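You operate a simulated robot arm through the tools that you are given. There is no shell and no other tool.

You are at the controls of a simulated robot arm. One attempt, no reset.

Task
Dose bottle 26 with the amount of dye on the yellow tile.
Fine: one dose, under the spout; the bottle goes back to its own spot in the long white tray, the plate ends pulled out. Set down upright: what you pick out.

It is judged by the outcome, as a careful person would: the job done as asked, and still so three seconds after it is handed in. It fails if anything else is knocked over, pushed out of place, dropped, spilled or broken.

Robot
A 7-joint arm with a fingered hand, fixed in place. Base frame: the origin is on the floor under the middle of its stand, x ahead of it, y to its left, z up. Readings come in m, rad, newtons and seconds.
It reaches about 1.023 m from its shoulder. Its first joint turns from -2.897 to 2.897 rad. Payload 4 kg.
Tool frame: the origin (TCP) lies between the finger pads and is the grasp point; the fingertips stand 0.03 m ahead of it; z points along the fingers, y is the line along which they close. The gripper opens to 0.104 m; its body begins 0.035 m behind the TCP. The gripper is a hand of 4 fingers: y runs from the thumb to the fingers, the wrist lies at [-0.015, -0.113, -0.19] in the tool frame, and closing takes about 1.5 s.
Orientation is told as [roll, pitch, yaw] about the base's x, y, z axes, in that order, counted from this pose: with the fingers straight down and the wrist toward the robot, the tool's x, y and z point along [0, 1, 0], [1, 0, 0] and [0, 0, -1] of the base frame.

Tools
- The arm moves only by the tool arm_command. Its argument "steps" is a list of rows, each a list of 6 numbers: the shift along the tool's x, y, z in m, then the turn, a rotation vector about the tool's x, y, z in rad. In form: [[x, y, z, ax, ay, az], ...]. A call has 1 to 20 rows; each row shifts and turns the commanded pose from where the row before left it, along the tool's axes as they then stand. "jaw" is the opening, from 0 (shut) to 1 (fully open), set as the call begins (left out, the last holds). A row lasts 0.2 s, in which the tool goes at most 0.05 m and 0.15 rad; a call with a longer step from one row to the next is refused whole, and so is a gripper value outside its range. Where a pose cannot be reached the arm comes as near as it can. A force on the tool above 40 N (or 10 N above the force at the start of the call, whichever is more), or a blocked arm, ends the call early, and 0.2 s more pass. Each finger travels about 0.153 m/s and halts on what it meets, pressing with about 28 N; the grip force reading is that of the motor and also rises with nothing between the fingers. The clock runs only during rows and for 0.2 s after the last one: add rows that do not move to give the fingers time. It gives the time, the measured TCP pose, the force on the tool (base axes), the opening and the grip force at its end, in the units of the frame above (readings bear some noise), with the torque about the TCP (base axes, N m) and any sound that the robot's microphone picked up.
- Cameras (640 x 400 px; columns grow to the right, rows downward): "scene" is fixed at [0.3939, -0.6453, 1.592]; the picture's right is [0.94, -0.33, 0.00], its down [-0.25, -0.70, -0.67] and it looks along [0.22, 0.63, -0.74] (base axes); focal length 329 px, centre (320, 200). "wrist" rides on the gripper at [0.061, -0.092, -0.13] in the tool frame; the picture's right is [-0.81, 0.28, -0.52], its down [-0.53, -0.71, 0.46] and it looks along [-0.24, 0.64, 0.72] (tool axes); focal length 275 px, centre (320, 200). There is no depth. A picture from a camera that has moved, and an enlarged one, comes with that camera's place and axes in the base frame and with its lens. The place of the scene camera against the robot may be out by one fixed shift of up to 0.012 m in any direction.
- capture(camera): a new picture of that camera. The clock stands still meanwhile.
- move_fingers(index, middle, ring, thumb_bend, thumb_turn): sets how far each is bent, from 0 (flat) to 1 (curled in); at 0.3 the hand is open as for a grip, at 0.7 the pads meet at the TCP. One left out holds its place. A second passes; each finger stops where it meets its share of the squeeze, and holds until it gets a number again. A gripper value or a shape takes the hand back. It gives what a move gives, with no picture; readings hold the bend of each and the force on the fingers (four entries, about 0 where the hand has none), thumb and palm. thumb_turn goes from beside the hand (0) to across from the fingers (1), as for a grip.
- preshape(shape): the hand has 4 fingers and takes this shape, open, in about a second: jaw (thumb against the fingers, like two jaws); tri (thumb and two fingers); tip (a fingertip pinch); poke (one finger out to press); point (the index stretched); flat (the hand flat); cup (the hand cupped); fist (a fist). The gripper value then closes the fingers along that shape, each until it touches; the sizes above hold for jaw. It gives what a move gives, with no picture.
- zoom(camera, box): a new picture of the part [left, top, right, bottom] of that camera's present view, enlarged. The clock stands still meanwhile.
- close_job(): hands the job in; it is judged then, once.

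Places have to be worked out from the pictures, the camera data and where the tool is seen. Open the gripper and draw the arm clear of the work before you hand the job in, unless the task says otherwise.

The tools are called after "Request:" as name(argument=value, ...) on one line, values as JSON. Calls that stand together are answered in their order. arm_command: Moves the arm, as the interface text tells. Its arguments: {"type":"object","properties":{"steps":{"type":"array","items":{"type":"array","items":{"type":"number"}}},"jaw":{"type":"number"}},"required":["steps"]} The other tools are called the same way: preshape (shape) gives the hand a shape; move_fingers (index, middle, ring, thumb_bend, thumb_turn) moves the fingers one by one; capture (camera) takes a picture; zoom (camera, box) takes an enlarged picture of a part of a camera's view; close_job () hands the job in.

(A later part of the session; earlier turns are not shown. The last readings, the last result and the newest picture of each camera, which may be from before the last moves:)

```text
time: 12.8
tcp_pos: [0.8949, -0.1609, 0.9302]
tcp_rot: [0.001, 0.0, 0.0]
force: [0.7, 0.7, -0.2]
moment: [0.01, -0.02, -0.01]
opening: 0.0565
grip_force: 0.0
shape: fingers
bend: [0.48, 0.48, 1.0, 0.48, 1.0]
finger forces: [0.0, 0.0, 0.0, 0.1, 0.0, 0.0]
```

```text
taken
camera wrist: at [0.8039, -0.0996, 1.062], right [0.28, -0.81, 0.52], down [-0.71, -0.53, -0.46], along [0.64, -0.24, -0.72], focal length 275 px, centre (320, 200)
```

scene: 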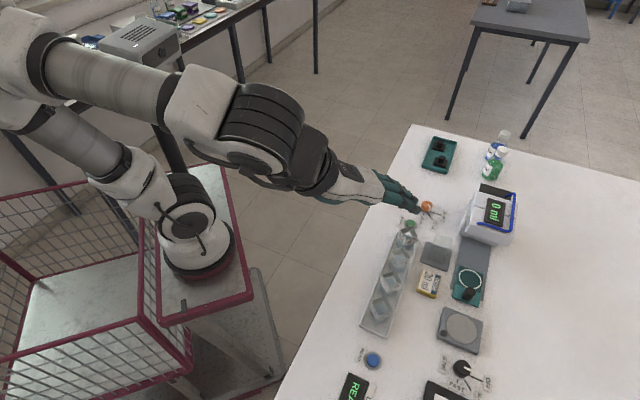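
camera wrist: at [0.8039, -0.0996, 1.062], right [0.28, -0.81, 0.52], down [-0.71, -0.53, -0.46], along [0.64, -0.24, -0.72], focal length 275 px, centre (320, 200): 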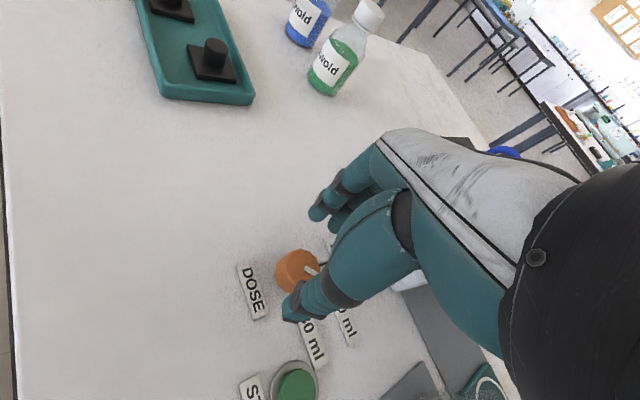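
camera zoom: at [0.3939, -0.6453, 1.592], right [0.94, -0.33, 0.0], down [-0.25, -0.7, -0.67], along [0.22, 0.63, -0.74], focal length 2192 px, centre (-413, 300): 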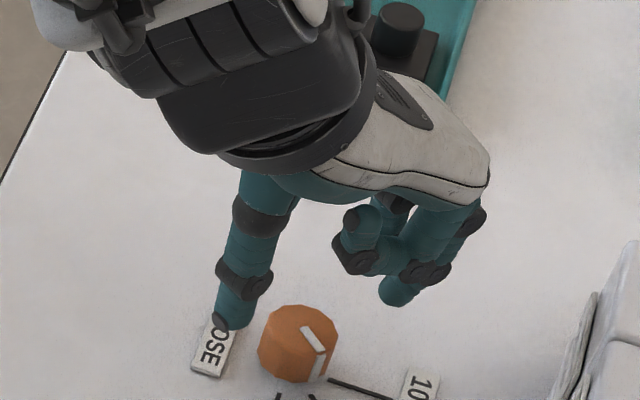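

The fingers straddle the dial (fingertips still above it). I'll descend the last 28 mm to z≈0.902 and then close index, middle and thumb on the dial.

Request:
arm_command(steps=[[0.0, 0.001, 0.01, 0, 0, 0], [0, 0.0, 0.01, 0, 0, 0], [0, 0, 0.008, 0, 0, 0], [0, 0, 0, 0, 0, 0]])

Request:
zoom(camera="scene", box=[390, 170, 470, 230])

Request:
zoom(camera="wrist", box=[230, 170, 380, 340])

```text
time: 13.8
tcp_pos: [0.8984, -0.1629, 0.9025]
tcp_rot: [0.001, 0.0, 0.0]
force: [-0.7, 0.6, -0.3]
moment: [0.01, 0.0, -0.01]
opening: 0.0568
grip_force: 0.0
shape: fingers
bend: [0.48, 0.48, 1.0, 0.48, 1.0]
finger forces: [0.2, 0.0, 0.0, 0.1, 0.0, 0.1]
```

```text
6.67 times, centred on (430, 200) of scene
camera zoom: at [0.3939, -0.6453, 1.592], right [0.94, -0.33, 0.0], down [-0.25, -0.7, -0.67], along [0.22, 0.63, -0.74], focal length 2192 px, centre (-413, 200)
```

zoom: 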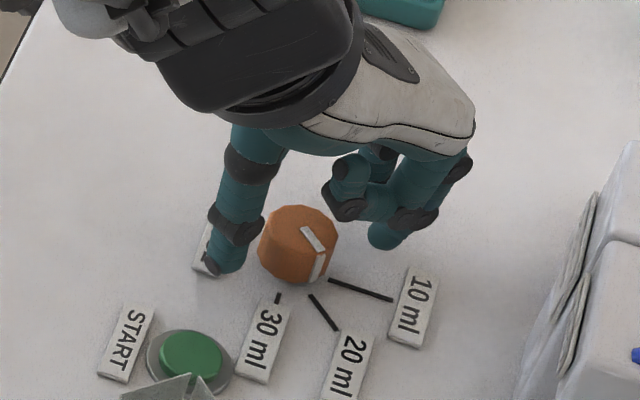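

```text
2.35 times, centred on (305, 255) of wrist
camera zoom: at [0.8064, -0.1007, 1.0341], right [0.28, -0.81, 0.52], down [-0.71, -0.53, -0.46], along [0.64, -0.24, -0.72], focal length 648 px, centre (355, 71)
```

zoom: 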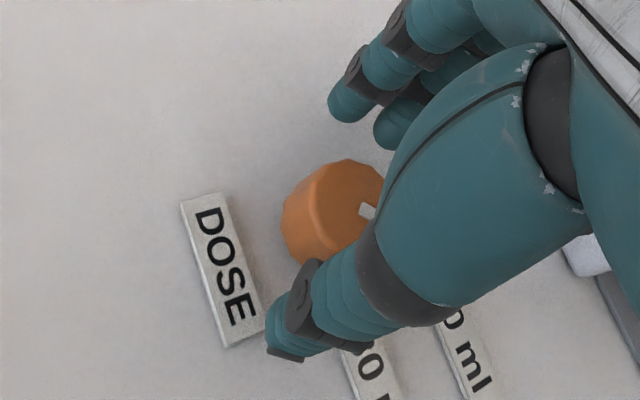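

Fingers are well placed around the dial. I'll close index, middle and thumb onto it.

Request:
move_fingers(index=0.66, middle=0.66, thumb_bend=0.66)

Request:
zoom(camera="scene", box=[400, 185, 460, 225])

Request:
zoom(camera="wrist", box=[230, 170, 380, 340])

```text
time: 14.8
tcp_pos: [0.8973, -0.1615, 0.9025]
tcp_rot: [0.001, 0.0, 0.001]
force: [-1.9, 0.8, -1.8]
moment: [0.04, 0.02, 0.01]
opening: 0.0232
grip_force: 4.6
shape: fingers
bend: [0.63, 0.64, 1.0, 0.6, 1.0]
finger forces: [1.5, 2.2, 0.0, 0.0, 5.7, 0.1]
```

```text
10.00 times, centred on (430, 205) of scene
camera zoom: at [0.3939, -0.6453, 1.592], right [0.94, -0.33, 0.0], down [-0.25, -0.7, -0.67], along [0.22, 0.63, -0.74], focal length 3287 px, centre (-780, 150)
```

zoom: 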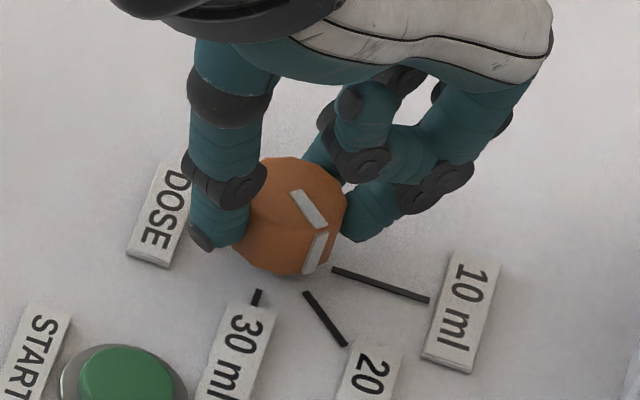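

```text
2.35 times, centred on (305, 255) of wrist
camera zoom: at [0.8063, -0.1007, 1.0341], right [0.28, -0.81, 0.52], down [-0.71, -0.53, -0.46], along [0.64, -0.24, -0.72], focal length 648 px, centre (355, 71)
```

zoom: 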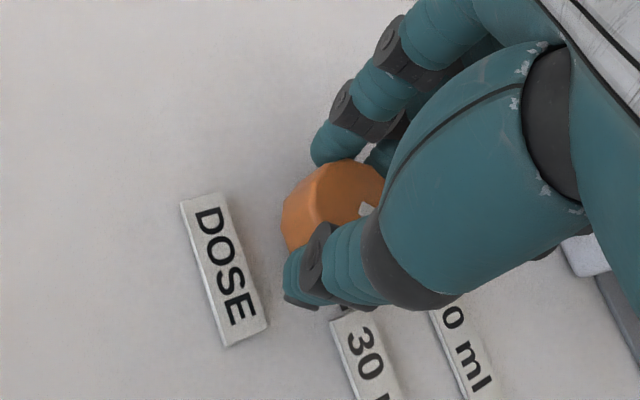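

The dial is gripped (thumb 5.7 N against index and middle). I'll turn it 45° clockwise seen from above, i.e. +0.785 rad about the downward tool z.

Request:
arm_command(steps=[[0, 0, 0, 0, 0, 0.131], [0, 0, 0, 0, 0, 0.131], [0, 0, 0, 0, 0, 0.131], [0, 0, 0, 0, 0, 0.131], [0, 0, 0, 0, 0, 0.131], [0, 0, 0, 0, 0, 0.13], [0, 0, 0, 0, 0, 0]])

Request:
zoom(camera="scene", box=[400, 185, 460, 225])

Request:
capture(camera="wrist")

```text
time: 16.4
tcp_pos: [0.8974, -0.1628, 0.9032]
tcp_rot: [0.002, 0.0, -0.786]
force: [2.7, -4.5, 2.1]
moment: [-0.15, -0.11, 0.02]
opening: 0.0228
grip_force: 5.9
shape: fingers
bend: [0.62, 0.62, 1.0, 0.61, 1.0]
finger forces: [3.2, 5.2, 0.0, 0.0, 3.4, 0.0]
```

```text
10.00 times, centred on (430, 205) of scene
camera zoom: at [0.3939, -0.6453, 1.592], right [0.94, -0.33, 0.0], down [-0.25, -0.7, -0.67], along [0.22, 0.63, -0.74], focal length 3287 px, centre (-780, 150)
```

zoom: 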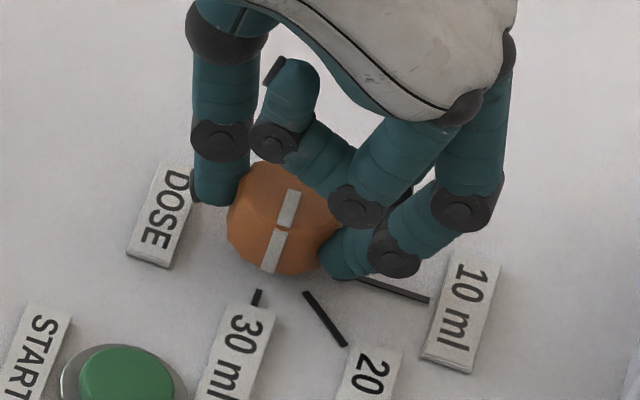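

```text
taken
camera wrist: at [0.8768, -0.0542, 1.0338], right [-0.38, -0.77, 0.52], down [-0.88, 0.13, -0.46], along [0.28, -0.63, -0.72], focal length 275 px, centre (320, 200)
```

wrist: 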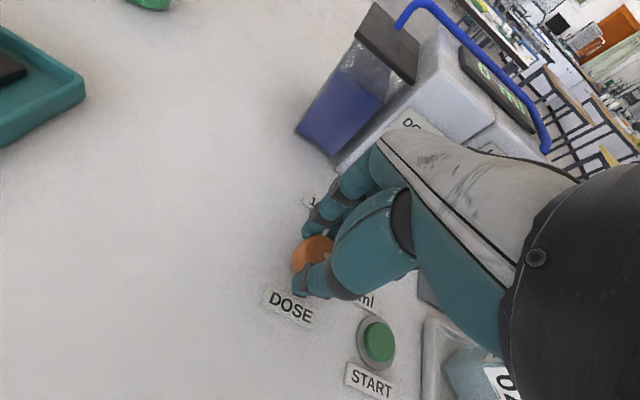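

The pointer has turned to line up with the 30 ml tick. I'll release by opening the fingers and rise straight up to check.

Request:
move_fingers(index=0.48, middle=0.48, thumb_bend=0.48)

Request:
arm_command(steps=[[0, 0, -0.01, 0, 0, 0], [0, 0, -0.02, 0, 0, 0], [0, 0, -0.03, 0, 0, 0], [0, 0, -0.04, 0, 0, 0], [0, 0, -0.04, 0, 0, 0], [0, 0, 0, 0, 0, 0]])

Request:
zoom(camera="scene", box=[400, 185, 460, 225])

Request:
capture(camera="wrist")

```text
time: 17.4
tcp_pos: [0.8973, -0.1618, 0.9028]
tcp_rot: [-0.001, -0.001, -0.785]
force: [0.5, 0.5, 0.1]
moment: [0.0, 0.0, 0.02]
opening: 0.0565
grip_force: 0.0
shape: fingers
bend: [0.48, 0.48, 1.0, 0.48, 1.0]
finger forces: [0.0, 0.0, 0.1, 0.1, 0.0, 0.1]
```

```text
time: 18.8
tcp_pos: [0.8964, -0.1629, 1.0443]
tcp_rot: [-0.001, 0.001, -0.786]
force: [0.5, 0.2, 0.1]
moment: [-0.01, 0.0, 0.02]
opening: 0.0566
grip_force: 0.1
shape: fingers
bend: [0.48, 0.48, 1.0, 0.48, 1.0]
finger forces: [0.0, 0.0, 0.0, 0.0, 0.1, 0.0]
```

```text
10.00 times, centred on (430, 205) of scene
camera zoom: at [0.3939, -0.6453, 1.592], right [0.94, -0.33, 0.0], down [-0.25, -0.7, -0.67], along [0.22, 0.63, -0.74], focal length 3287 px, centre (-780, 150)
```

zoom: 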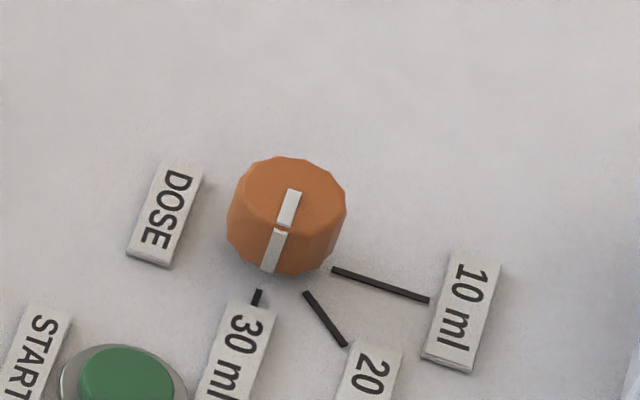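

```text
taken
camera wrist: at [0.8765, -0.0539, 1.1753], right [-0.38, -0.77, 0.52], down [-0.88, 0.13, -0.46], along [0.28, -0.63, -0.72], focal length 275 px, centre (320, 200)
```

wrist: 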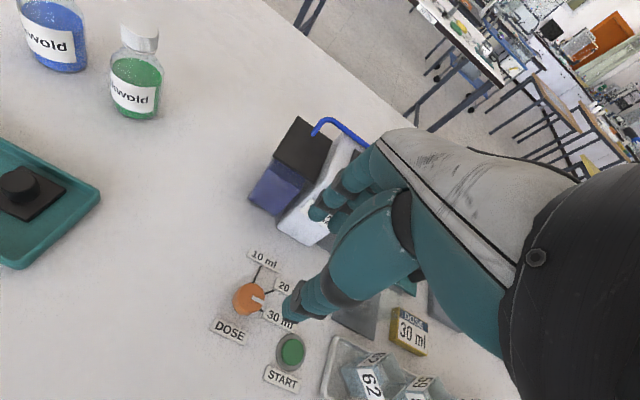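

The pointer looks close to the 30 ml tick; I'll zoom in from the wrist camera to measure the angle more exactly.

Request:
zoom(camera="wrist", box=[215, 270, 295, 330])

Request:
zoom(camera="scene", box=[416, 196, 440, 214])

```text
6.67 times, centred on (255, 300) of wrist
camera zoom: at [0.8765, -0.0539, 1.1753], right [-0.38, -0.77, 0.52], down [-0.88, 0.13, -0.46], along [0.28, -0.63, -0.72], focal length 1835 px, centre (753, -467)
```

zoom: 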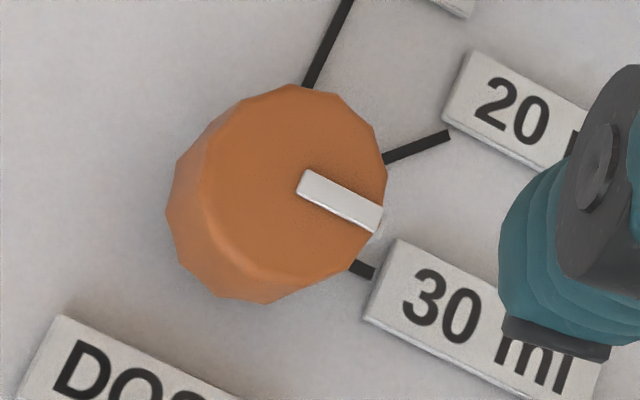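

```text
16.00 times, centred on (428, 205) of scene
camera zoom: at [0.3939, -0.6453, 1.592], right [0.94, -0.33, 0.0], down [-0.25, -0.7, -0.67], along [0.22, 0.63, -0.74], focal length 5260 px, centre (-1408, 120)
```

zoom: 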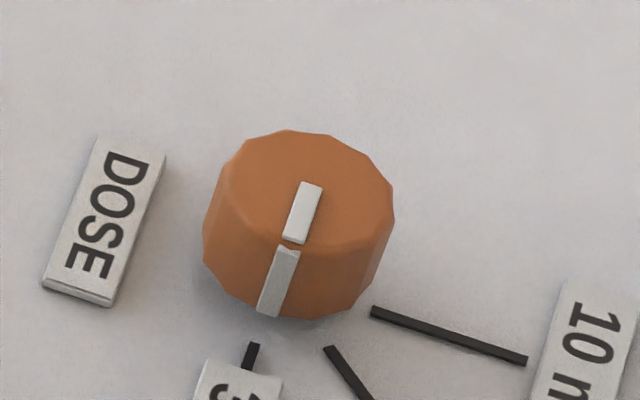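

Estimates put the pointer between −131° and −134° against a target of −135°. I'll zoom further to decide whether a small nudge is worthwhile.

Request:
zoom(camera="wrist", box=[232, 278, 280, 314])

```text
11.11 times, centred on (256, 296) of wrist
camera zoom: at [0.8765, -0.0539, 1.1753], right [-0.38, -0.77, 0.52], down [-0.88, 0.13, -0.46], along [0.28, -0.63, -0.72], focal length 3059 px, centre (1031, -867)
```

zoom: 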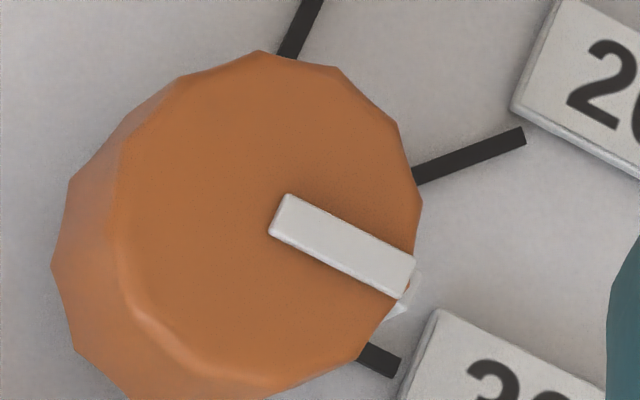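

From this closer view the pointer is at ≈−134°, within about 1° of the 30 ml tick, so the dial is set. Next I'll turn the hand back to yaw 0 and go above bottle 26 at (0.674, -0.358).

Request:
arm_command(steps=[[0, 0, -0.01, 0, 0, -0.131], [0, 0, -0.01, 0, 0, -0.131], [0, 0, 0, 0, 0, -0.131], [0, 0, 0, 0, 0, -0.131], [0, 0, 0, 0, 0, -0.131], [0, 0, 0, 0, 0, -0.13], [-0.0279, -0.0318, 0, 0, 0, 0], [-0.0279, -0.0318, 0, 0, 0, 0], [-0.0279, -0.0318, 0, 0, 0, 0], [-0.0279, -0.0318, 0, 0, 0, 0], [-0.0279, -0.0318, 0, 0, 0, 0], [-0.0279, -0.0318, 0, 0, 0, 0], [-0.0279, -0.0318, 0, 0, 0, 0], [0, 0, 0, 0, 0, 0]])

Request:
move_fingers(index=0.42, middle=0.42, thumb_bend=0.42)

Request:
capture(camera="wrist")

Request:
zoom(camera="scene", box=[330, 220, 450, 320])

```text
time: 21.8
tcp_pos: [0.6765, -0.3574, 1.063]
tcp_rot: [0.0, 0.001, 0.0]
force: [0.3, 0.3, 0.7]
moment: [-0.04, -0.05, 0.05]
opening: 0.0567
grip_force: 0.1
shape: fingers
bend: [0.48, 0.48, 1.0, 0.48, 1.0]
finger forces: [0.0, 0.0, 0.0, 0.0, 0.0, 0.1]
```

```text
time: 22.8
tcp_pos: [0.6763, -0.3566, 1.0632]
tcp_rot: [0.0, -0.001, 0.002]
force: [0.7, 1.0, 0.0]
moment: [0.01, -0.01, 0.01]
opening: 0.0722
grip_force: 0.1
shape: fingers
bend: [0.42, 0.42, 1.0, 0.42, 0.99]
finger forces: [0.0, 0.1, 0.0, 0.0, 0.1, 0.1]
```

```text
taken
camera wrist: at [0.5857, -0.2953, 1.1939], right [0.28, -0.81, 0.52], down [-0.71, -0.53, -0.46], along [0.64, -0.24, -0.72], focal length 275 px, centre (320, 200)
```

wrist: 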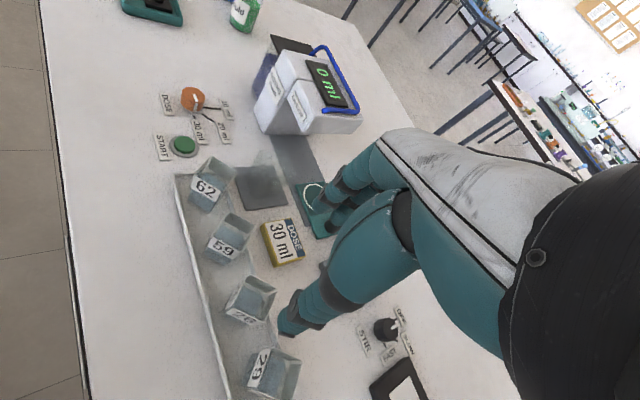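

```text
4.00 times, centred on (390, 270) of scene
camera zoom: at [0.3939, -0.6453, 1.592], right [0.94, -0.33, 0.0], down [-0.25, -0.7, -0.67], along [0.22, 0.63, -0.74], focal length 1315 px, centre (40, -80)
```

zoom: 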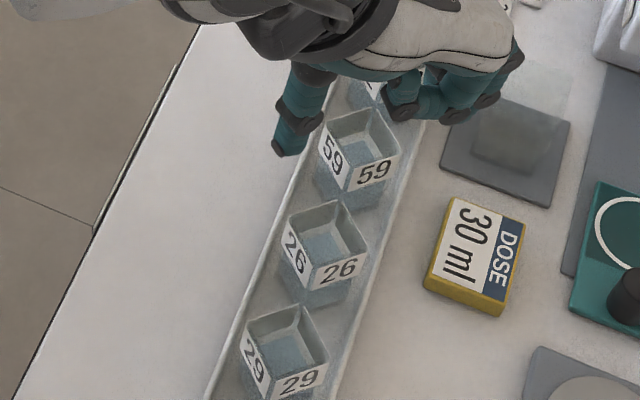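

I'll measure bottle 26's rim from this new wrist position to refine its location before descending.

Request:
zoom(camera="wrist", box=[210, 260, 290, 340])

Request:
zoom(camera="scene", box=[370, 265, 410, 297])

```text
5.00 times, centred on (250, 300) of wrist
camera zoom: at [0.5857, -0.2953, 1.1939], right [0.28, -0.81, 0.52], down [-0.71, -0.53, -0.46], along [0.64, -0.24, -0.72], focal length 1376 px, centre (670, -300)
```

zoom: 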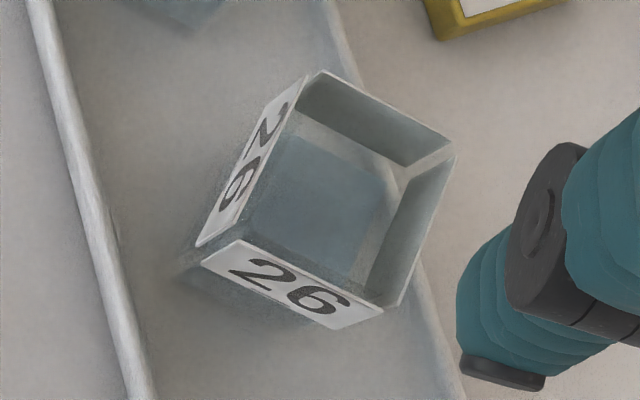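

```text
12.50 times, centred on (390, 281) of scene
camera zoom: at [0.3939, -0.6453, 1.592], right [0.94, -0.33, 0.0], down [-0.25, -0.7, -0.67], along [0.22, 0.63, -0.74], focal length 4109 px, centre (-555, -812)
```

zoom: 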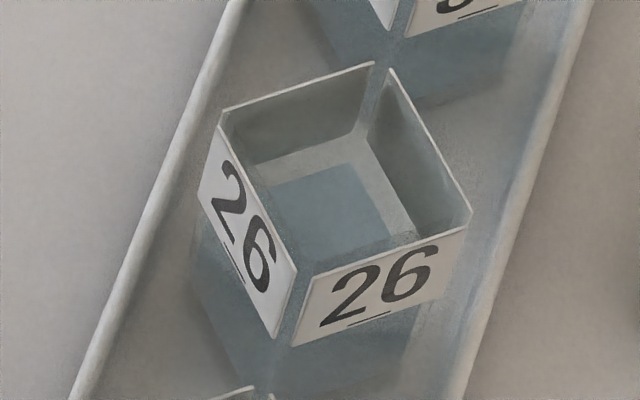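

Bottle 26's rim centre comes out at (0.6726, -0.3595). I'll shift slightly to (0.673, -0.359) and descend until the fingertips are just above the rim (TCP z≈0.965).

Request:
arm_command(steps=[[-0.002, -0.0034, 0.02, 0, 0, 0], [0, 0, 0.03, 0, 0, 0], [0, 0, 0.03, 0, 0, 0], [0, 0, 0.018, 0, 0, 0], [0, 0, 0, 0, 0, 0], [0, 0, 0, 0, 0, 0]])

Request:
zoom(camera="scene", box=[350, 235, 430, 305])

Request:
zoom(camera="wrist", box=[220, 170, 380, 340])

```text
time: 24.2
tcp_pos: [0.6728, -0.3586, 0.965]
tcp_rot: [-0.002, -0.002, 0.001]
force: [0.0, -0.4, 0.6]
moment: [0.02, 0.0, 0.02]
opening: 0.0725
grip_force: 0.0
shape: fingers
bend: [0.42, 0.42, 1.0, 0.42, 0.99]
finger forces: [0.0, 0.1, 0.0, 0.0, 0.1, 0.1]
```

```text
5.71 times, centred on (390, 270) of scene
camera zoom: at [0.3939, -0.6453, 1.592], right [0.94, -0.33, 0.0], down [-0.25, -0.7, -0.67], along [0.22, 0.63, -0.74], focal length 1878 px, centre (-80, -200)
```

zoom: 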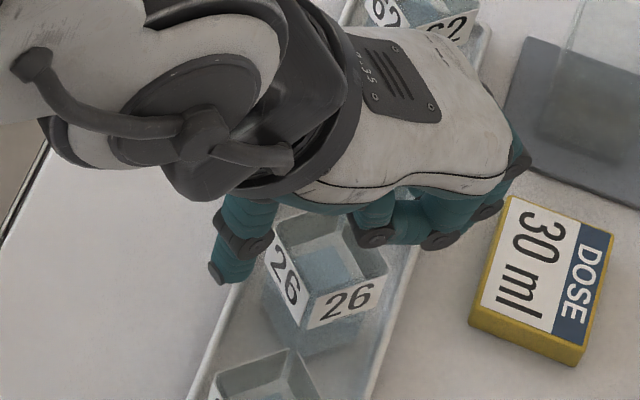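

```text
2.35 times, centred on (300, 255) of wrist
camera zoom: at [0.5811, -0.2971, 1.0962], right [0.28, -0.81, 0.52], down [-0.71, -0.53, -0.46], along [0.64, -0.24, -0.72], focal length 648 px, centre (367, 71)
```

zoom: 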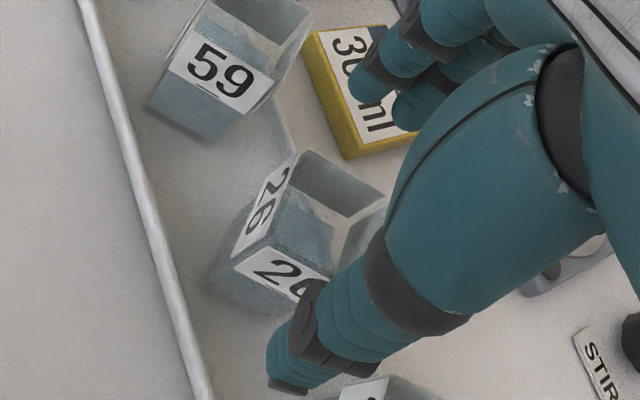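

Thumb and fingers straddle bottle 26 with about 2 cm clearance to bottles 29 and 59. I'll descend to TCP z≈0.907 slowly.

Request:
arm_command(steps=[[-0.0005, 0, 0.015, 0, 0, 0], [0, 0, 0.015, 0, 0, 0], [0, 0, 0.014, 0, 0, 0], [0, 0, 0.014, 0, 0, 0], [0, 0, 0, 0, 0, 0]])

Request:
zoom(camera="scene", box=[350, 245, 430, 315])

Request:
zoom(camera="wrist", box=[220, 150, 400, 340])

```text
time: 25.4
tcp_pos: [0.6711, -0.3611, 0.9069]
tcp_rot: [0.0, 0.0, 0.001]
force: [0.8, 0.4, -0.2]
moment: [0.01, 0.01, -0.03]
opening: 0.0724
grip_force: 0.0
shape: fingers
bend: [0.42, 0.42, 1.0, 0.42, 0.99]
finger forces: [0.0, 0.0, 0.1, 0.0, 0.0, 0.0]
```

```text
5.71 times, centred on (390, 280) of scene
camera zoom: at [0.3939, -0.6453, 1.592], right [0.94, -0.33, 0.0], down [-0.25, -0.7, -0.67], along [0.22, 0.63, -0.74], focal length 1878 px, centre (-80, -257)
```

zoom: 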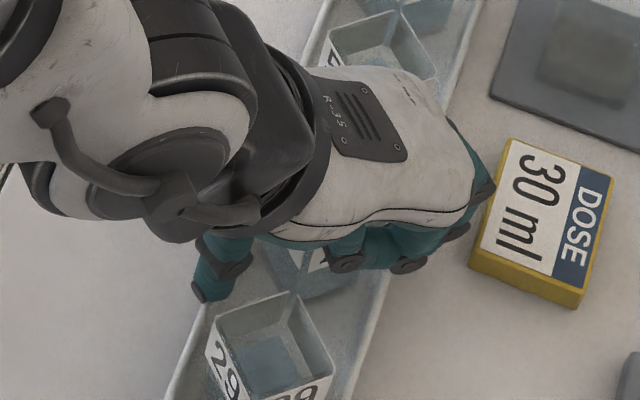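

```text
2.11 times, centred on (310, 245) of wrist
camera zoom: at [0.5799, -0.2991, 1.0376], right [0.28, -0.81, 0.52], down [-0.71, -0.53, -0.46], along [0.64, -0.24, -0.72], focal length 580 px, centre (341, 105)
```

zoom: 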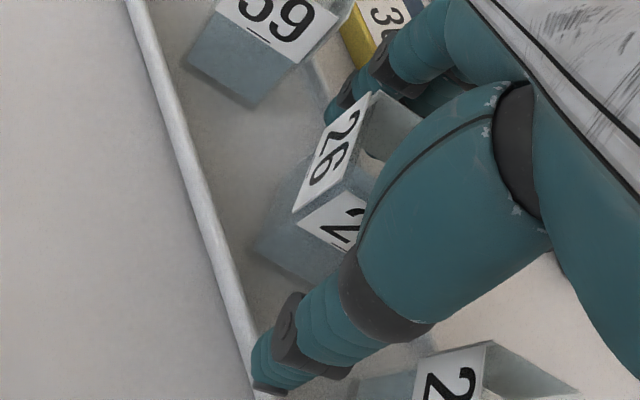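

The bottle sits centred between thumb and fingers with no contact forces. I'll close index, middle and thumb on it.

Request:
move_fingers(index=0.64, middle=0.64, thumb_bend=0.64)

Request:
zoom(camera="wrist", box=[220, 150, 400, 340])

Request:
zoom(camera="scene", box=[350, 245, 430, 315])

```text
time: 26.4
tcp_pos: [0.6711, -0.3601, 0.9064]
tcp_rot: [0.0, 0.001, 0.002]
force: [8.8, -4.1, 3.6]
moment: [-0.19, -0.42, -0.11]
opening: 0.0303
grip_force: 9.1
shape: fingers
bend: [0.58, 0.5, 1.0, 0.59, 1.0]
finger forces: [4.1, 9.6, 0.0, 0.0, 3.8, 0.1]
```

```text
2.11 times, centred on (310, 245) of wrist
camera zoom: at [0.5802, -0.2993, 1.0378], right [0.28, -0.81, 0.52], down [-0.71, -0.53, -0.46], along [0.65, -0.24, -0.72], focal length 580 px, centre (341, 105)
```

zoom: 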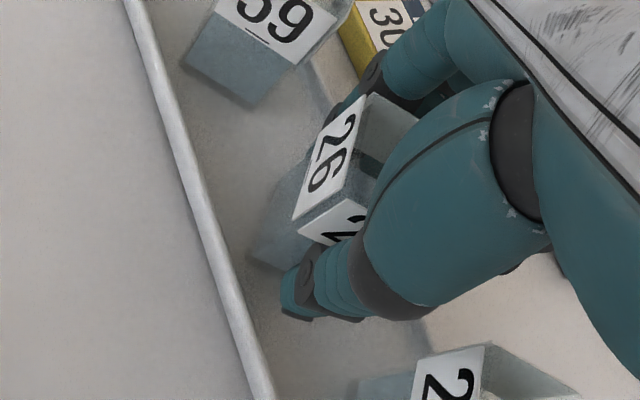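

```text
5.71 times, centred on (390, 280) of scene
camera zoom: at [0.3939, -0.6453, 1.592], right [0.94, -0.33, 0.0], down [-0.25, -0.7, -0.67], along [0.22, 0.63, -0.74], focal length 1878 px, centre (-80, -257)
```

zoom: 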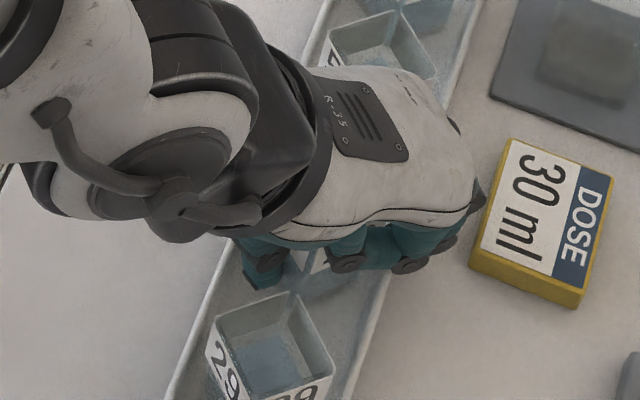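

The middle finger stopped early (0.50, 9.6 N) with a net side force — it appears to be pressing on the tray's far wall rather than the bottle. I'll reopen, raise 15 mm to clear the wall, and check that the tray hasn't shifted.

Request:
move_fingers(index=0.42, middle=0.42, thumb_bend=0.42)

Request:
arm_command(steps=[[0, 0, -0.008, 0, 0, 0], [0, 0, -0.008, 0, 0, 0], [0, 0, 0, 0, 0, 0]])

Request:
zoom(camera="wrist", box=[220, 150, 400, 340])

Request:
zoom(camera="scene", box=[350, 220, 470, 340])

```text
time: 27.4
tcp_pos: [0.6717, -0.3603, 0.9067]
tcp_rot: [-0.001, 0.0, -0.001]
force: [0.1, 0.1, 0.3]
moment: [0.0, -0.01, 0.01]
opening: 0.0724
grip_force: 0.0
shape: fingers
bend: [0.42, 0.42, 1.0, 0.42, 0.99]
finger forces: [0.1, 0.0, 0.0, 0.0, 0.0, 0.0]
```

```text
time: 28.2
tcp_pos: [0.6716, -0.36, 0.9228]
tcp_rot: [0.0, -0.001, 0.0]
force: [0.0, 0.9, 0.6]
moment: [-0.02, 0.01, 0.02]
opening: 0.0721
grip_force: 0.0
shape: fingers
bend: [0.42, 0.42, 1.0, 0.42, 0.99]
finger forces: [0.1, 0.1, 0.1, 0.1, 0.1, 0.0]
```

```text
2.11 times, centred on (310, 245) of wrist
camera zoom: at [0.5807, -0.2988, 1.0539], right [0.28, -0.81, 0.52], down [-0.71, -0.53, -0.46], along [0.64, -0.24, -0.72], focal length 580 px, centre (341, 105)
```

zoom: 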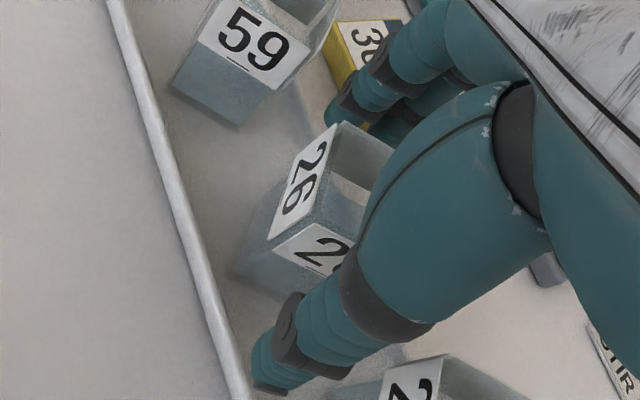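

```text
3.33 times, centred on (410, 280) of scene
camera zoom: at [0.3939, -0.6453, 1.592], right [0.94, -0.33, 0.0], down [-0.25, -0.7, -0.67], along [0.22, 0.63, -0.74], focal length 1096 px, centre (20, -67)
```

zoom: 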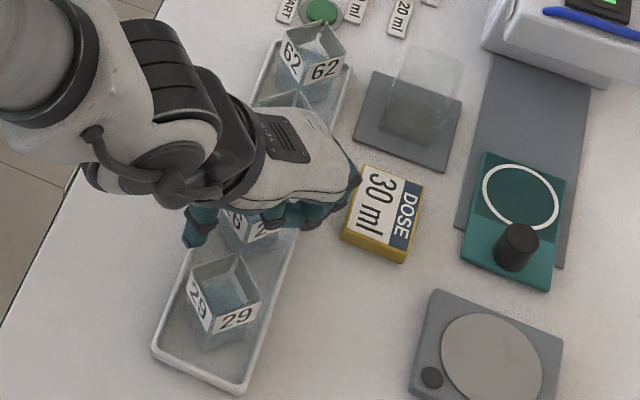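

The tray seems unmoved; I'll verify with the same zoom box as the very first picture and compare the tray corner, tile, and bottle 29 positions.

Request:
zoom(camera="scene", box=[340, 300, 500, 400])

Request:
zoom(camera="scene", box=[360, 285, 408, 315])

Request:
zoom(camera="scene", box=[340, 200, 500, 300])

```text
4.00 times, centred on (420, 350) of scene
camera zoom: at [0.3939, -0.6453, 1.592], right [0.94, -0.33, 0.0], down [-0.25, -0.7, -0.67], along [0.22, 0.63, -0.74], focal length 1315 px, centre (-80, -400)
```

zoom: 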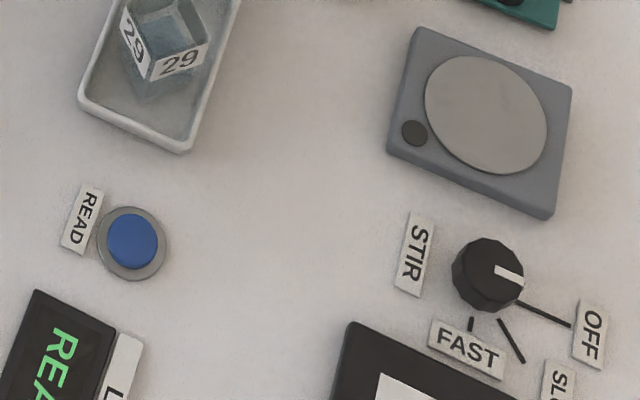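

```text
13.33 times, centred on (384, 300) of scene
camera zoom: at [0.3939, -0.6453, 1.592], right [0.94, -0.33, 0.0], down [-0.25, -0.7, -0.67], along [0.22, 0.63, -0.74], focal length 4383 px, centre (-533, -1133)
```

zoom: 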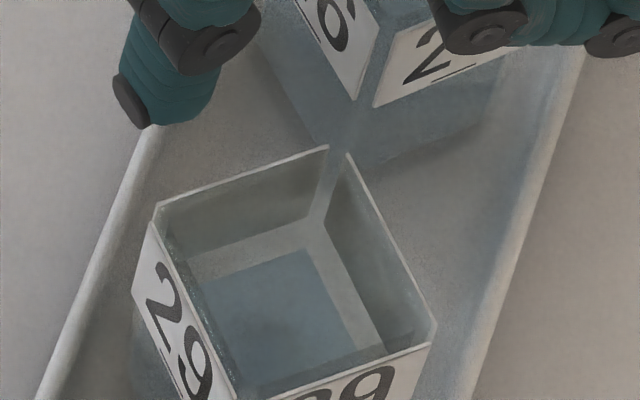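

```text
4.00 times, centred on (420, 250) of scene
camera zoom: at [0.3939, -0.6453, 1.592], right [0.94, -0.33, 0.0], down [-0.25, -0.7, -0.67], along [0.22, 0.63, -0.74], focal length 1315 px, centre (-80, 0)
```

zoom: 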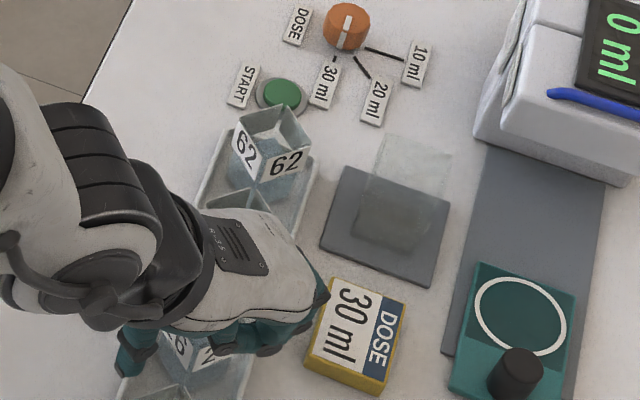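

Everything matches the initial pictures (bottle 26 moved under 1 mm). Now I'll close the grip at this higher position.

Request:
move_fingers(index=0.64, middle=0.64, thumb_bend=0.64)

Request:
zoom(camera="wrist", box=[220, 150, 400, 340])

Request:
zoom(camera="scene", box=[360, 265, 424, 305])

```text
time: 29.2
tcp_pos: [0.6714, -0.3609, 0.9229]
tcp_rot: [0.001, 0.002, -0.002]
force: [1.0, 0.3, -0.3]
moment: [-0.01, 0.02, 0.0]
opening: 0.0305
grip_force: 6.4
shape: fingers
bend: [0.6, 0.6, 1.0, 0.58, 1.0]
finger forces: [2.7, 3.4, 0.1, 0.1, 6.0, 0.0]
```

```text
2.11 times, centred on (310, 245) of wrist
camera zoom: at [0.5807, -0.2989, 1.0538], right [0.28, -0.81, 0.52], down [-0.71, -0.53, -0.46], along [0.64, -0.24, -0.72], focal length 580 px, centre (341, 105)
```

zoom: 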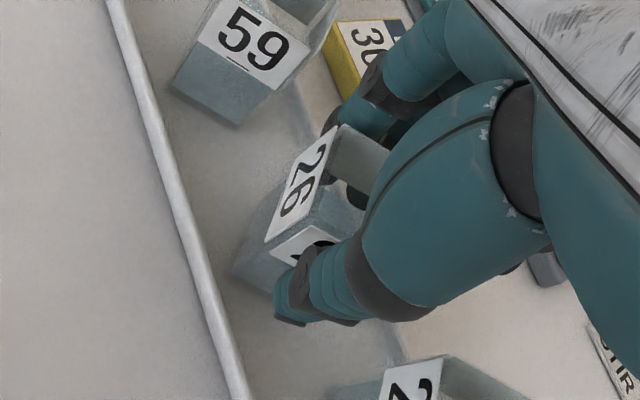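

```text
10.00 times, centred on (392, 285) of scene
camera zoom: at [0.3939, -0.6453, 1.592], right [0.94, -0.33, 0.0], down [-0.25, -0.7, -0.67], along [0.22, 0.63, -0.74], focal length 3287 px, centre (-400, -650)
```

zoom: 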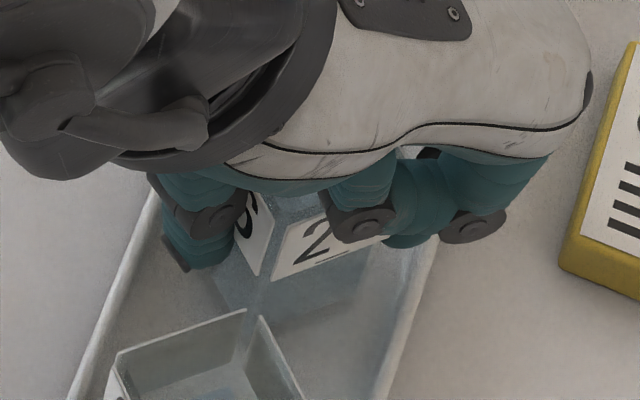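

The grip is balanced (thumb 6.0 N vs 2.7+3.4 N). I'll lift the bottle straight up slowly to about z=1.02.

Request:
arm_command(steps=[[0, 0, -0.005, 0, 0, 0], [0, 0, -0.01, 0, 0, 0], [0, 0, -0.015, 0, 0, 0], [0, 0, -0.015, 0, 0, 0], [0, 0, -0.015, 0, 0, 0], [0, 0, -0.015, 0, 0, 0], [0, 0, -0.015, 0, 0, 0], [0, 0, -0.01, 0, 0, 0], [0, 0, 0, 0, 0, 0]])

Request:
zoom(camera="scene", box=[340, 220, 460, 310])

Request:
capture(camera="wrist")

```text
time: 31.2
tcp_pos: [0.6718, -0.3608, 1.0243]
tcp_rot: [0.001, 0.0, -0.001]
force: [0.0, 0.3, -0.4]
moment: [-0.01, -0.01, -0.01]
opening: 0.0301
grip_force: 5.9
shape: fingers
bend: [0.6, 0.6, 1.0, 0.58, 1.0]
finger forces: [2.8, 3.2, 0.1, 0.0, 6.0, 0.0]
```

```text
4.44 times, centred on (400, 265) of scene
camera zoom: at [0.3939, -0.6453, 1.592], right [0.94, -0.33, 0.0], down [-0.25, -0.7, -0.67], along [0.22, 0.63, -0.74], focal length 1461 px, centre (-36, -89)
```

zoom: 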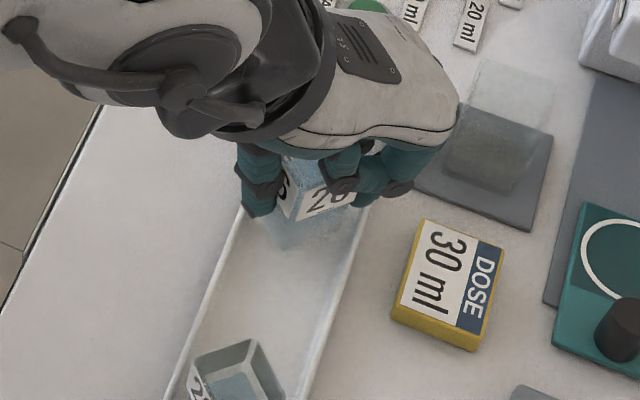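

```text
taken
camera wrist: at [0.5806, -0.2984, 1.1549], right [0.28, -0.81, 0.52], down [-0.71, -0.53, -0.46], along [0.64, -0.24, -0.72], focal length 275 px, centre (320, 200)
```

wrist: 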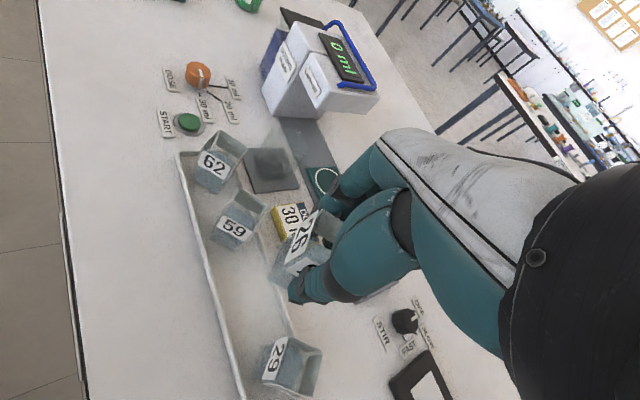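

Bottle 26 is up and upright. I'll rotate the hand 45° clockwise (so the bottle's flat face will face the plate knob) and carry it at this height to above the ring at (0.877, -0.397).

Request:
arm_command(steps=[[0, 0, 0, 0, 0, 0.05], [0, 0, 0, 0, 0, 0.1], [0, 0, 0, 0, 0, 0.1], [0, 0, 0, 0, 0, 0.1], [0, 0, 0, 0, 0, 0.1], [0, 0, 0, 0, 0, 0.1], [0, 0, 0, 0, 0, 0.1], [0, 0, 0, 0, 0, 0.085], [0, 0, 0, 0, 0, 0.05], [0, 0, 0, 0, 0, 0]])

Request:
arm_command(steps=[[0.006, 0.0085, 0, 0, 0, 0], [0.0118, 0.017, 0, 0, 0, 0], [0.0118, 0.017, 0, 0, 0, 0], [0.0118, 0.017, 0, 0, 0, 0], [0.0118, 0.017, 0, 0, 0, 0], [0.0118, 0.017, 0, 0, 0, 0], [0.0118, 0.017, 0, 0, 0, 0], [0.0118, 0.017, 0, 0, 0, 0], [0.0118, 0.017, 0, 0, 0, 0], [0.0118, 0.017, 0, 0, 0, 0], [0.0058, 0.0085, 0, 0, 0, 0], [0, 0, 0, 0, 0, 0], [0, 0, 0, 0, 0, 0]])

Request:
zoom(camera="scene", box=[420, 220, 540, 310])

Request:
capture(camera="wrist")

```text
time: 33.4
tcp_pos: [0.6716, -0.3606, 1.0236]
tcp_rot: [0.0, 0.0, -0.785]
force: [0.6, -0.6, -1.2]
moment: [0.0, 0.01, -0.04]
opening: 0.0303
grip_force: 5.2
shape: fingers
bend: [0.6, 0.6, 1.0, 0.58, 1.0]
finger forces: [2.8, 3.2, 0.1, 0.0, 5.8, 0.0]
```

```text
time: 36.2
tcp_pos: [0.8758, -0.3957, 1.0227]
tcp_rot: [0.0, 0.0, -0.782]
force: [0.3, -0.5, -0.3]
moment: [0.0, 0.02, -0.02]
opening: 0.0305
grip_force: 6.6
shape: fingers
bend: [0.6, 0.61, 1.0, 0.58, 1.0]
finger forces: [2.8, 3.2, 0.0, 0.1, 5.8, 0.0]
```

```text
4.44 times, centred on (480, 265) of scene
camera zoom: at [0.3939, -0.6453, 1.592], right [0.94, -0.33, 0.0], down [-0.25, -0.7, -0.67], along [0.22, 0.63, -0.74], focal length 1461 px, centre (-391, -89)
```

zoom: 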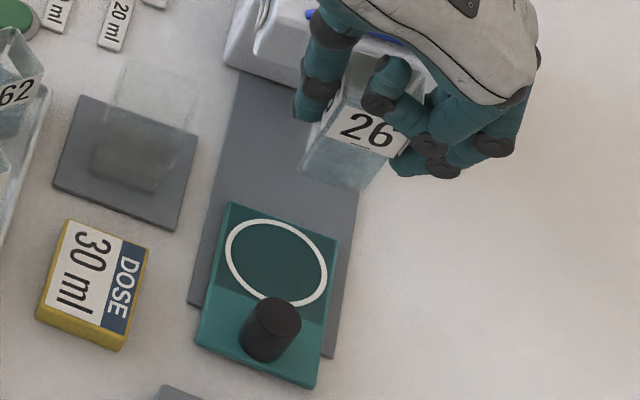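

```text
taken
camera wrist: at [0.8543, -0.2877, 1.1537], right [-0.38, -0.77, 0.52], down [-0.88, 0.13, -0.46], along [0.28, -0.63, -0.72], focal length 275 px, centre (320, 200)
```

wrist: 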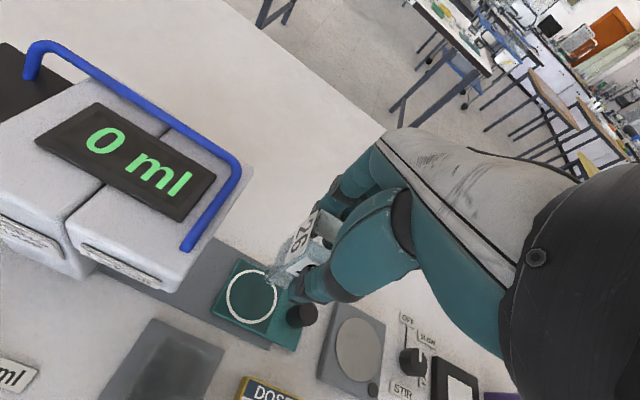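

I'll zoom on the ring from here to refine the drop location.

Request:
zoom(camera="wrist", box=[200, 250, 340, 360])

```text
3.64 times, centred on (270, 305) of wrist
camera zoom: at [0.8543, -0.2877, 1.1537], right [-0.38, -0.77, 0.52], down [-0.88, 0.13, -0.46], along [0.28, -0.63, -0.72], focal length 1001 px, centre (502, -182)
```

zoom: 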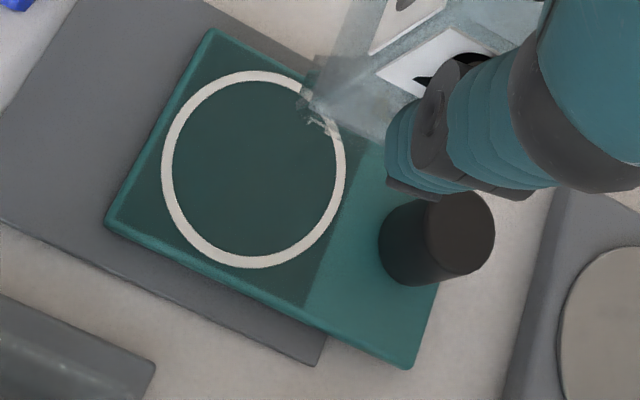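

Ring centre refined to ≈(0.8755, -0.3975). I'll nudge 2 mm toward it and lower the bottle to about 1.5 cm above the plate.

Request:
arm_command(steps=[[-0.002, 0.0005, 0.01, 0, 0, 0], [0, 0, 0.015, 0, 0, 0], [0, 0, 0.015, 0, 0, 0], [0, 0, 0.015, 0, 0, 0], [0, 0, 0.015, 0, 0, 0], [0, 0, 0.01, 0, 0, 0], [0, 0, 0, 0, 0, 0]])

Request:
zoom(camera="scene", box=[430, 235, 526, 307])

Request:
zoom(camera="wrist", box=[200, 200, 360, 330])

```text
time: 37.8
tcp_pos: [0.8736, -0.399, 0.9418]
tcp_rot: [0.0, 0.001, -0.783]
force: [-0.3, 0.6, -0.8]
moment: [-0.02, 0.0, 0.01]
opening: 0.0306
grip_force: 5.8
shape: fingers
bend: [0.6, 0.61, 1.0, 0.58, 1.0]
finger forces: [2.8, 3.0, 0.1, 0.1, 6.0, 0.1]
```

```text
5.56 times, centred on (478, 271) of scene
camera zoom: at [0.3939, -0.6453, 1.592], right [0.94, -0.33, 0.0], down [-0.25, -0.7, -0.67], along [0.22, 0.63, -0.74], focal length 1826 px, centre (-558, -194)
```

zoom: 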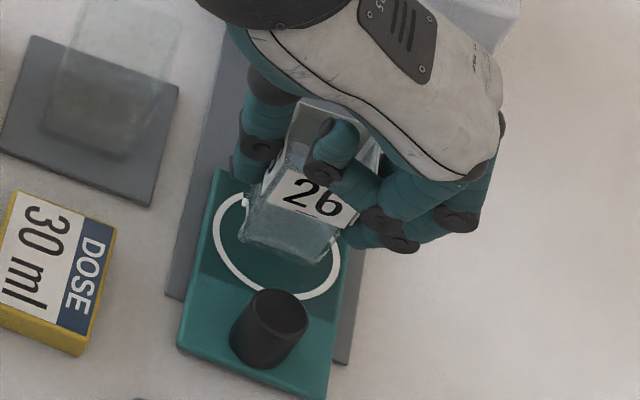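

```text
3.08 times, centred on (280, 265) of wrist
camera zoom: at [0.8527, -0.29, 1.0727], right [-0.38, -0.77, 0.52], down [-0.88, 0.13, -0.46], along [0.28, -0.63, -0.72], focal length 847 px, centre (443, 0)
```

zoom: 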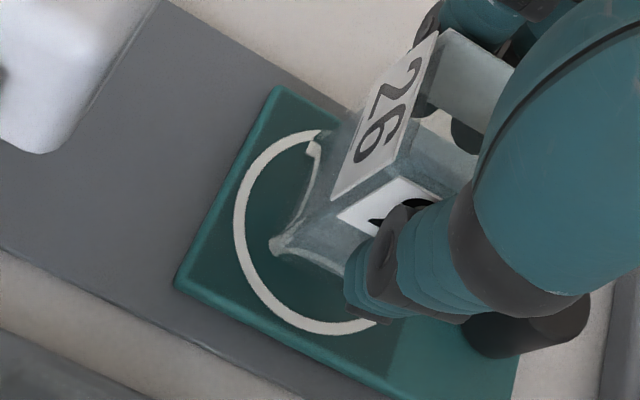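

The bottle is about 15–19 mm above the plate. I'll lower another 11 mm and compare the bottle's base with the ring at close range, where parallax is small.

Request:
arm_command(steps=[[0, 0, 0.006, 0, 0, 0], [0, 0, 0.005, 0, 0, 0], [0, 0, 0, 0, 0, 0], [0, 0, 0, 0, 0, 0]])

Request:
zoom(camera="scene", box=[452, 255, 508, 297])

Request:
zoom(camera="wrist", box=[210, 200, 330, 300])

```text
time: 38.8
tcp_pos: [0.8743, -0.3986, 0.9303]
tcp_rot: [0.001, 0.0, -0.784]
force: [-0.4, 0.6, -0.1]
moment: [0.0, -0.03, -0.01]
opening: 0.0305
grip_force: 6.3
shape: fingers
bend: [0.6, 0.61, 1.0, 0.58, 1.0]
finger forces: [2.8, 3.1, 0.0, 0.1, 5.9, 0.1]
```

```text
9.52 times, centred on (480, 276) of scene
camera zoom: at [0.3939, -0.6453, 1.592], right [0.94, -0.33, 0.0], down [-0.25, -0.7, -0.67], along [0.22, 0.63, -0.74], focal length 3131 px, centre (-1204, -524)
```

zoom: 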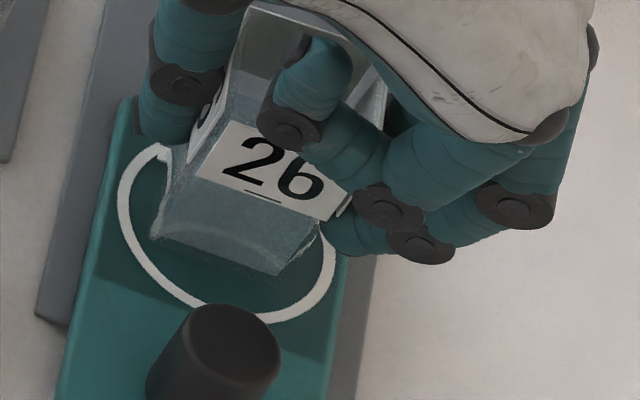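

```text
4.00 times, centred on (270, 250) of wrist
camera zoom: at [0.853, -0.2896, 1.0623], right [-0.38, -0.77, 0.52], down [-0.88, 0.13, -0.46], along [0.28, -0.63, -0.72], focal length 1101 px, centre (520, 0)
```

zoom: 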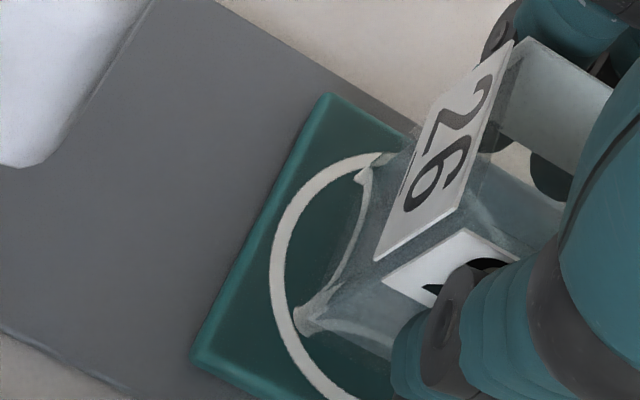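

Comparing base and ring in both views: the bottle is centred along the rail but ≈3–4 mm too close to the thumb side. I'll shift 3.5 mm along tool y and then lower toward contact.

Request:
arm_command(steps=[[0, 0.0035, 0, 0, 0, 0], [0, 0, 0.003, 0, 0, 0], [0, 0, 0.002, 0, 0, 0], [0, 0, 0, 0, 0, 0], [0, 0, 0, 0, 0, 0]])

Request:
zoom(camera="scene", box=[452, 255, 508, 297])

```text
time: 40.0
tcp_pos: [0.8764, -0.4003, 0.9274]
tcp_rot: [0.0, -0.002, -0.785]
force: [1.0, 0.2, 7.3]
moment: [-0.03, 0.04, -0.03]
opening: 0.03
grip_force: 6.8
shape: fingers
bend: [0.6, 0.61, 1.0, 0.58, 1.0]
finger forces: [3.1, 3.6, 0.0, 0.0, 6.7, 0.1]
```

```text
9.52 times, centred on (480, 276) of scene
camera zoom: at [0.3939, -0.6453, 1.592], right [0.94, -0.33, 0.0], down [-0.25, -0.7, -0.67], along [0.22, 0.63, -0.74], focal length 3131 px, centre (-1204, -524)
```

zoom: 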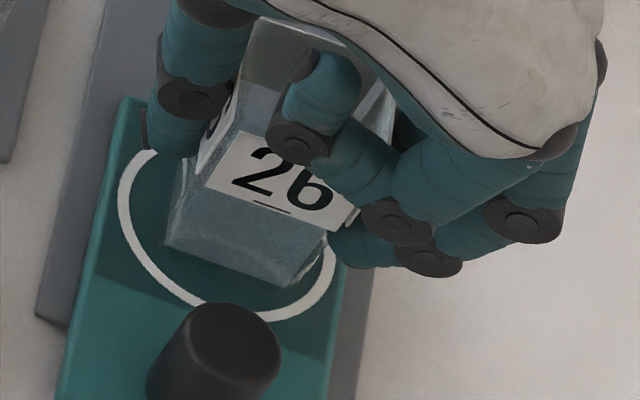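

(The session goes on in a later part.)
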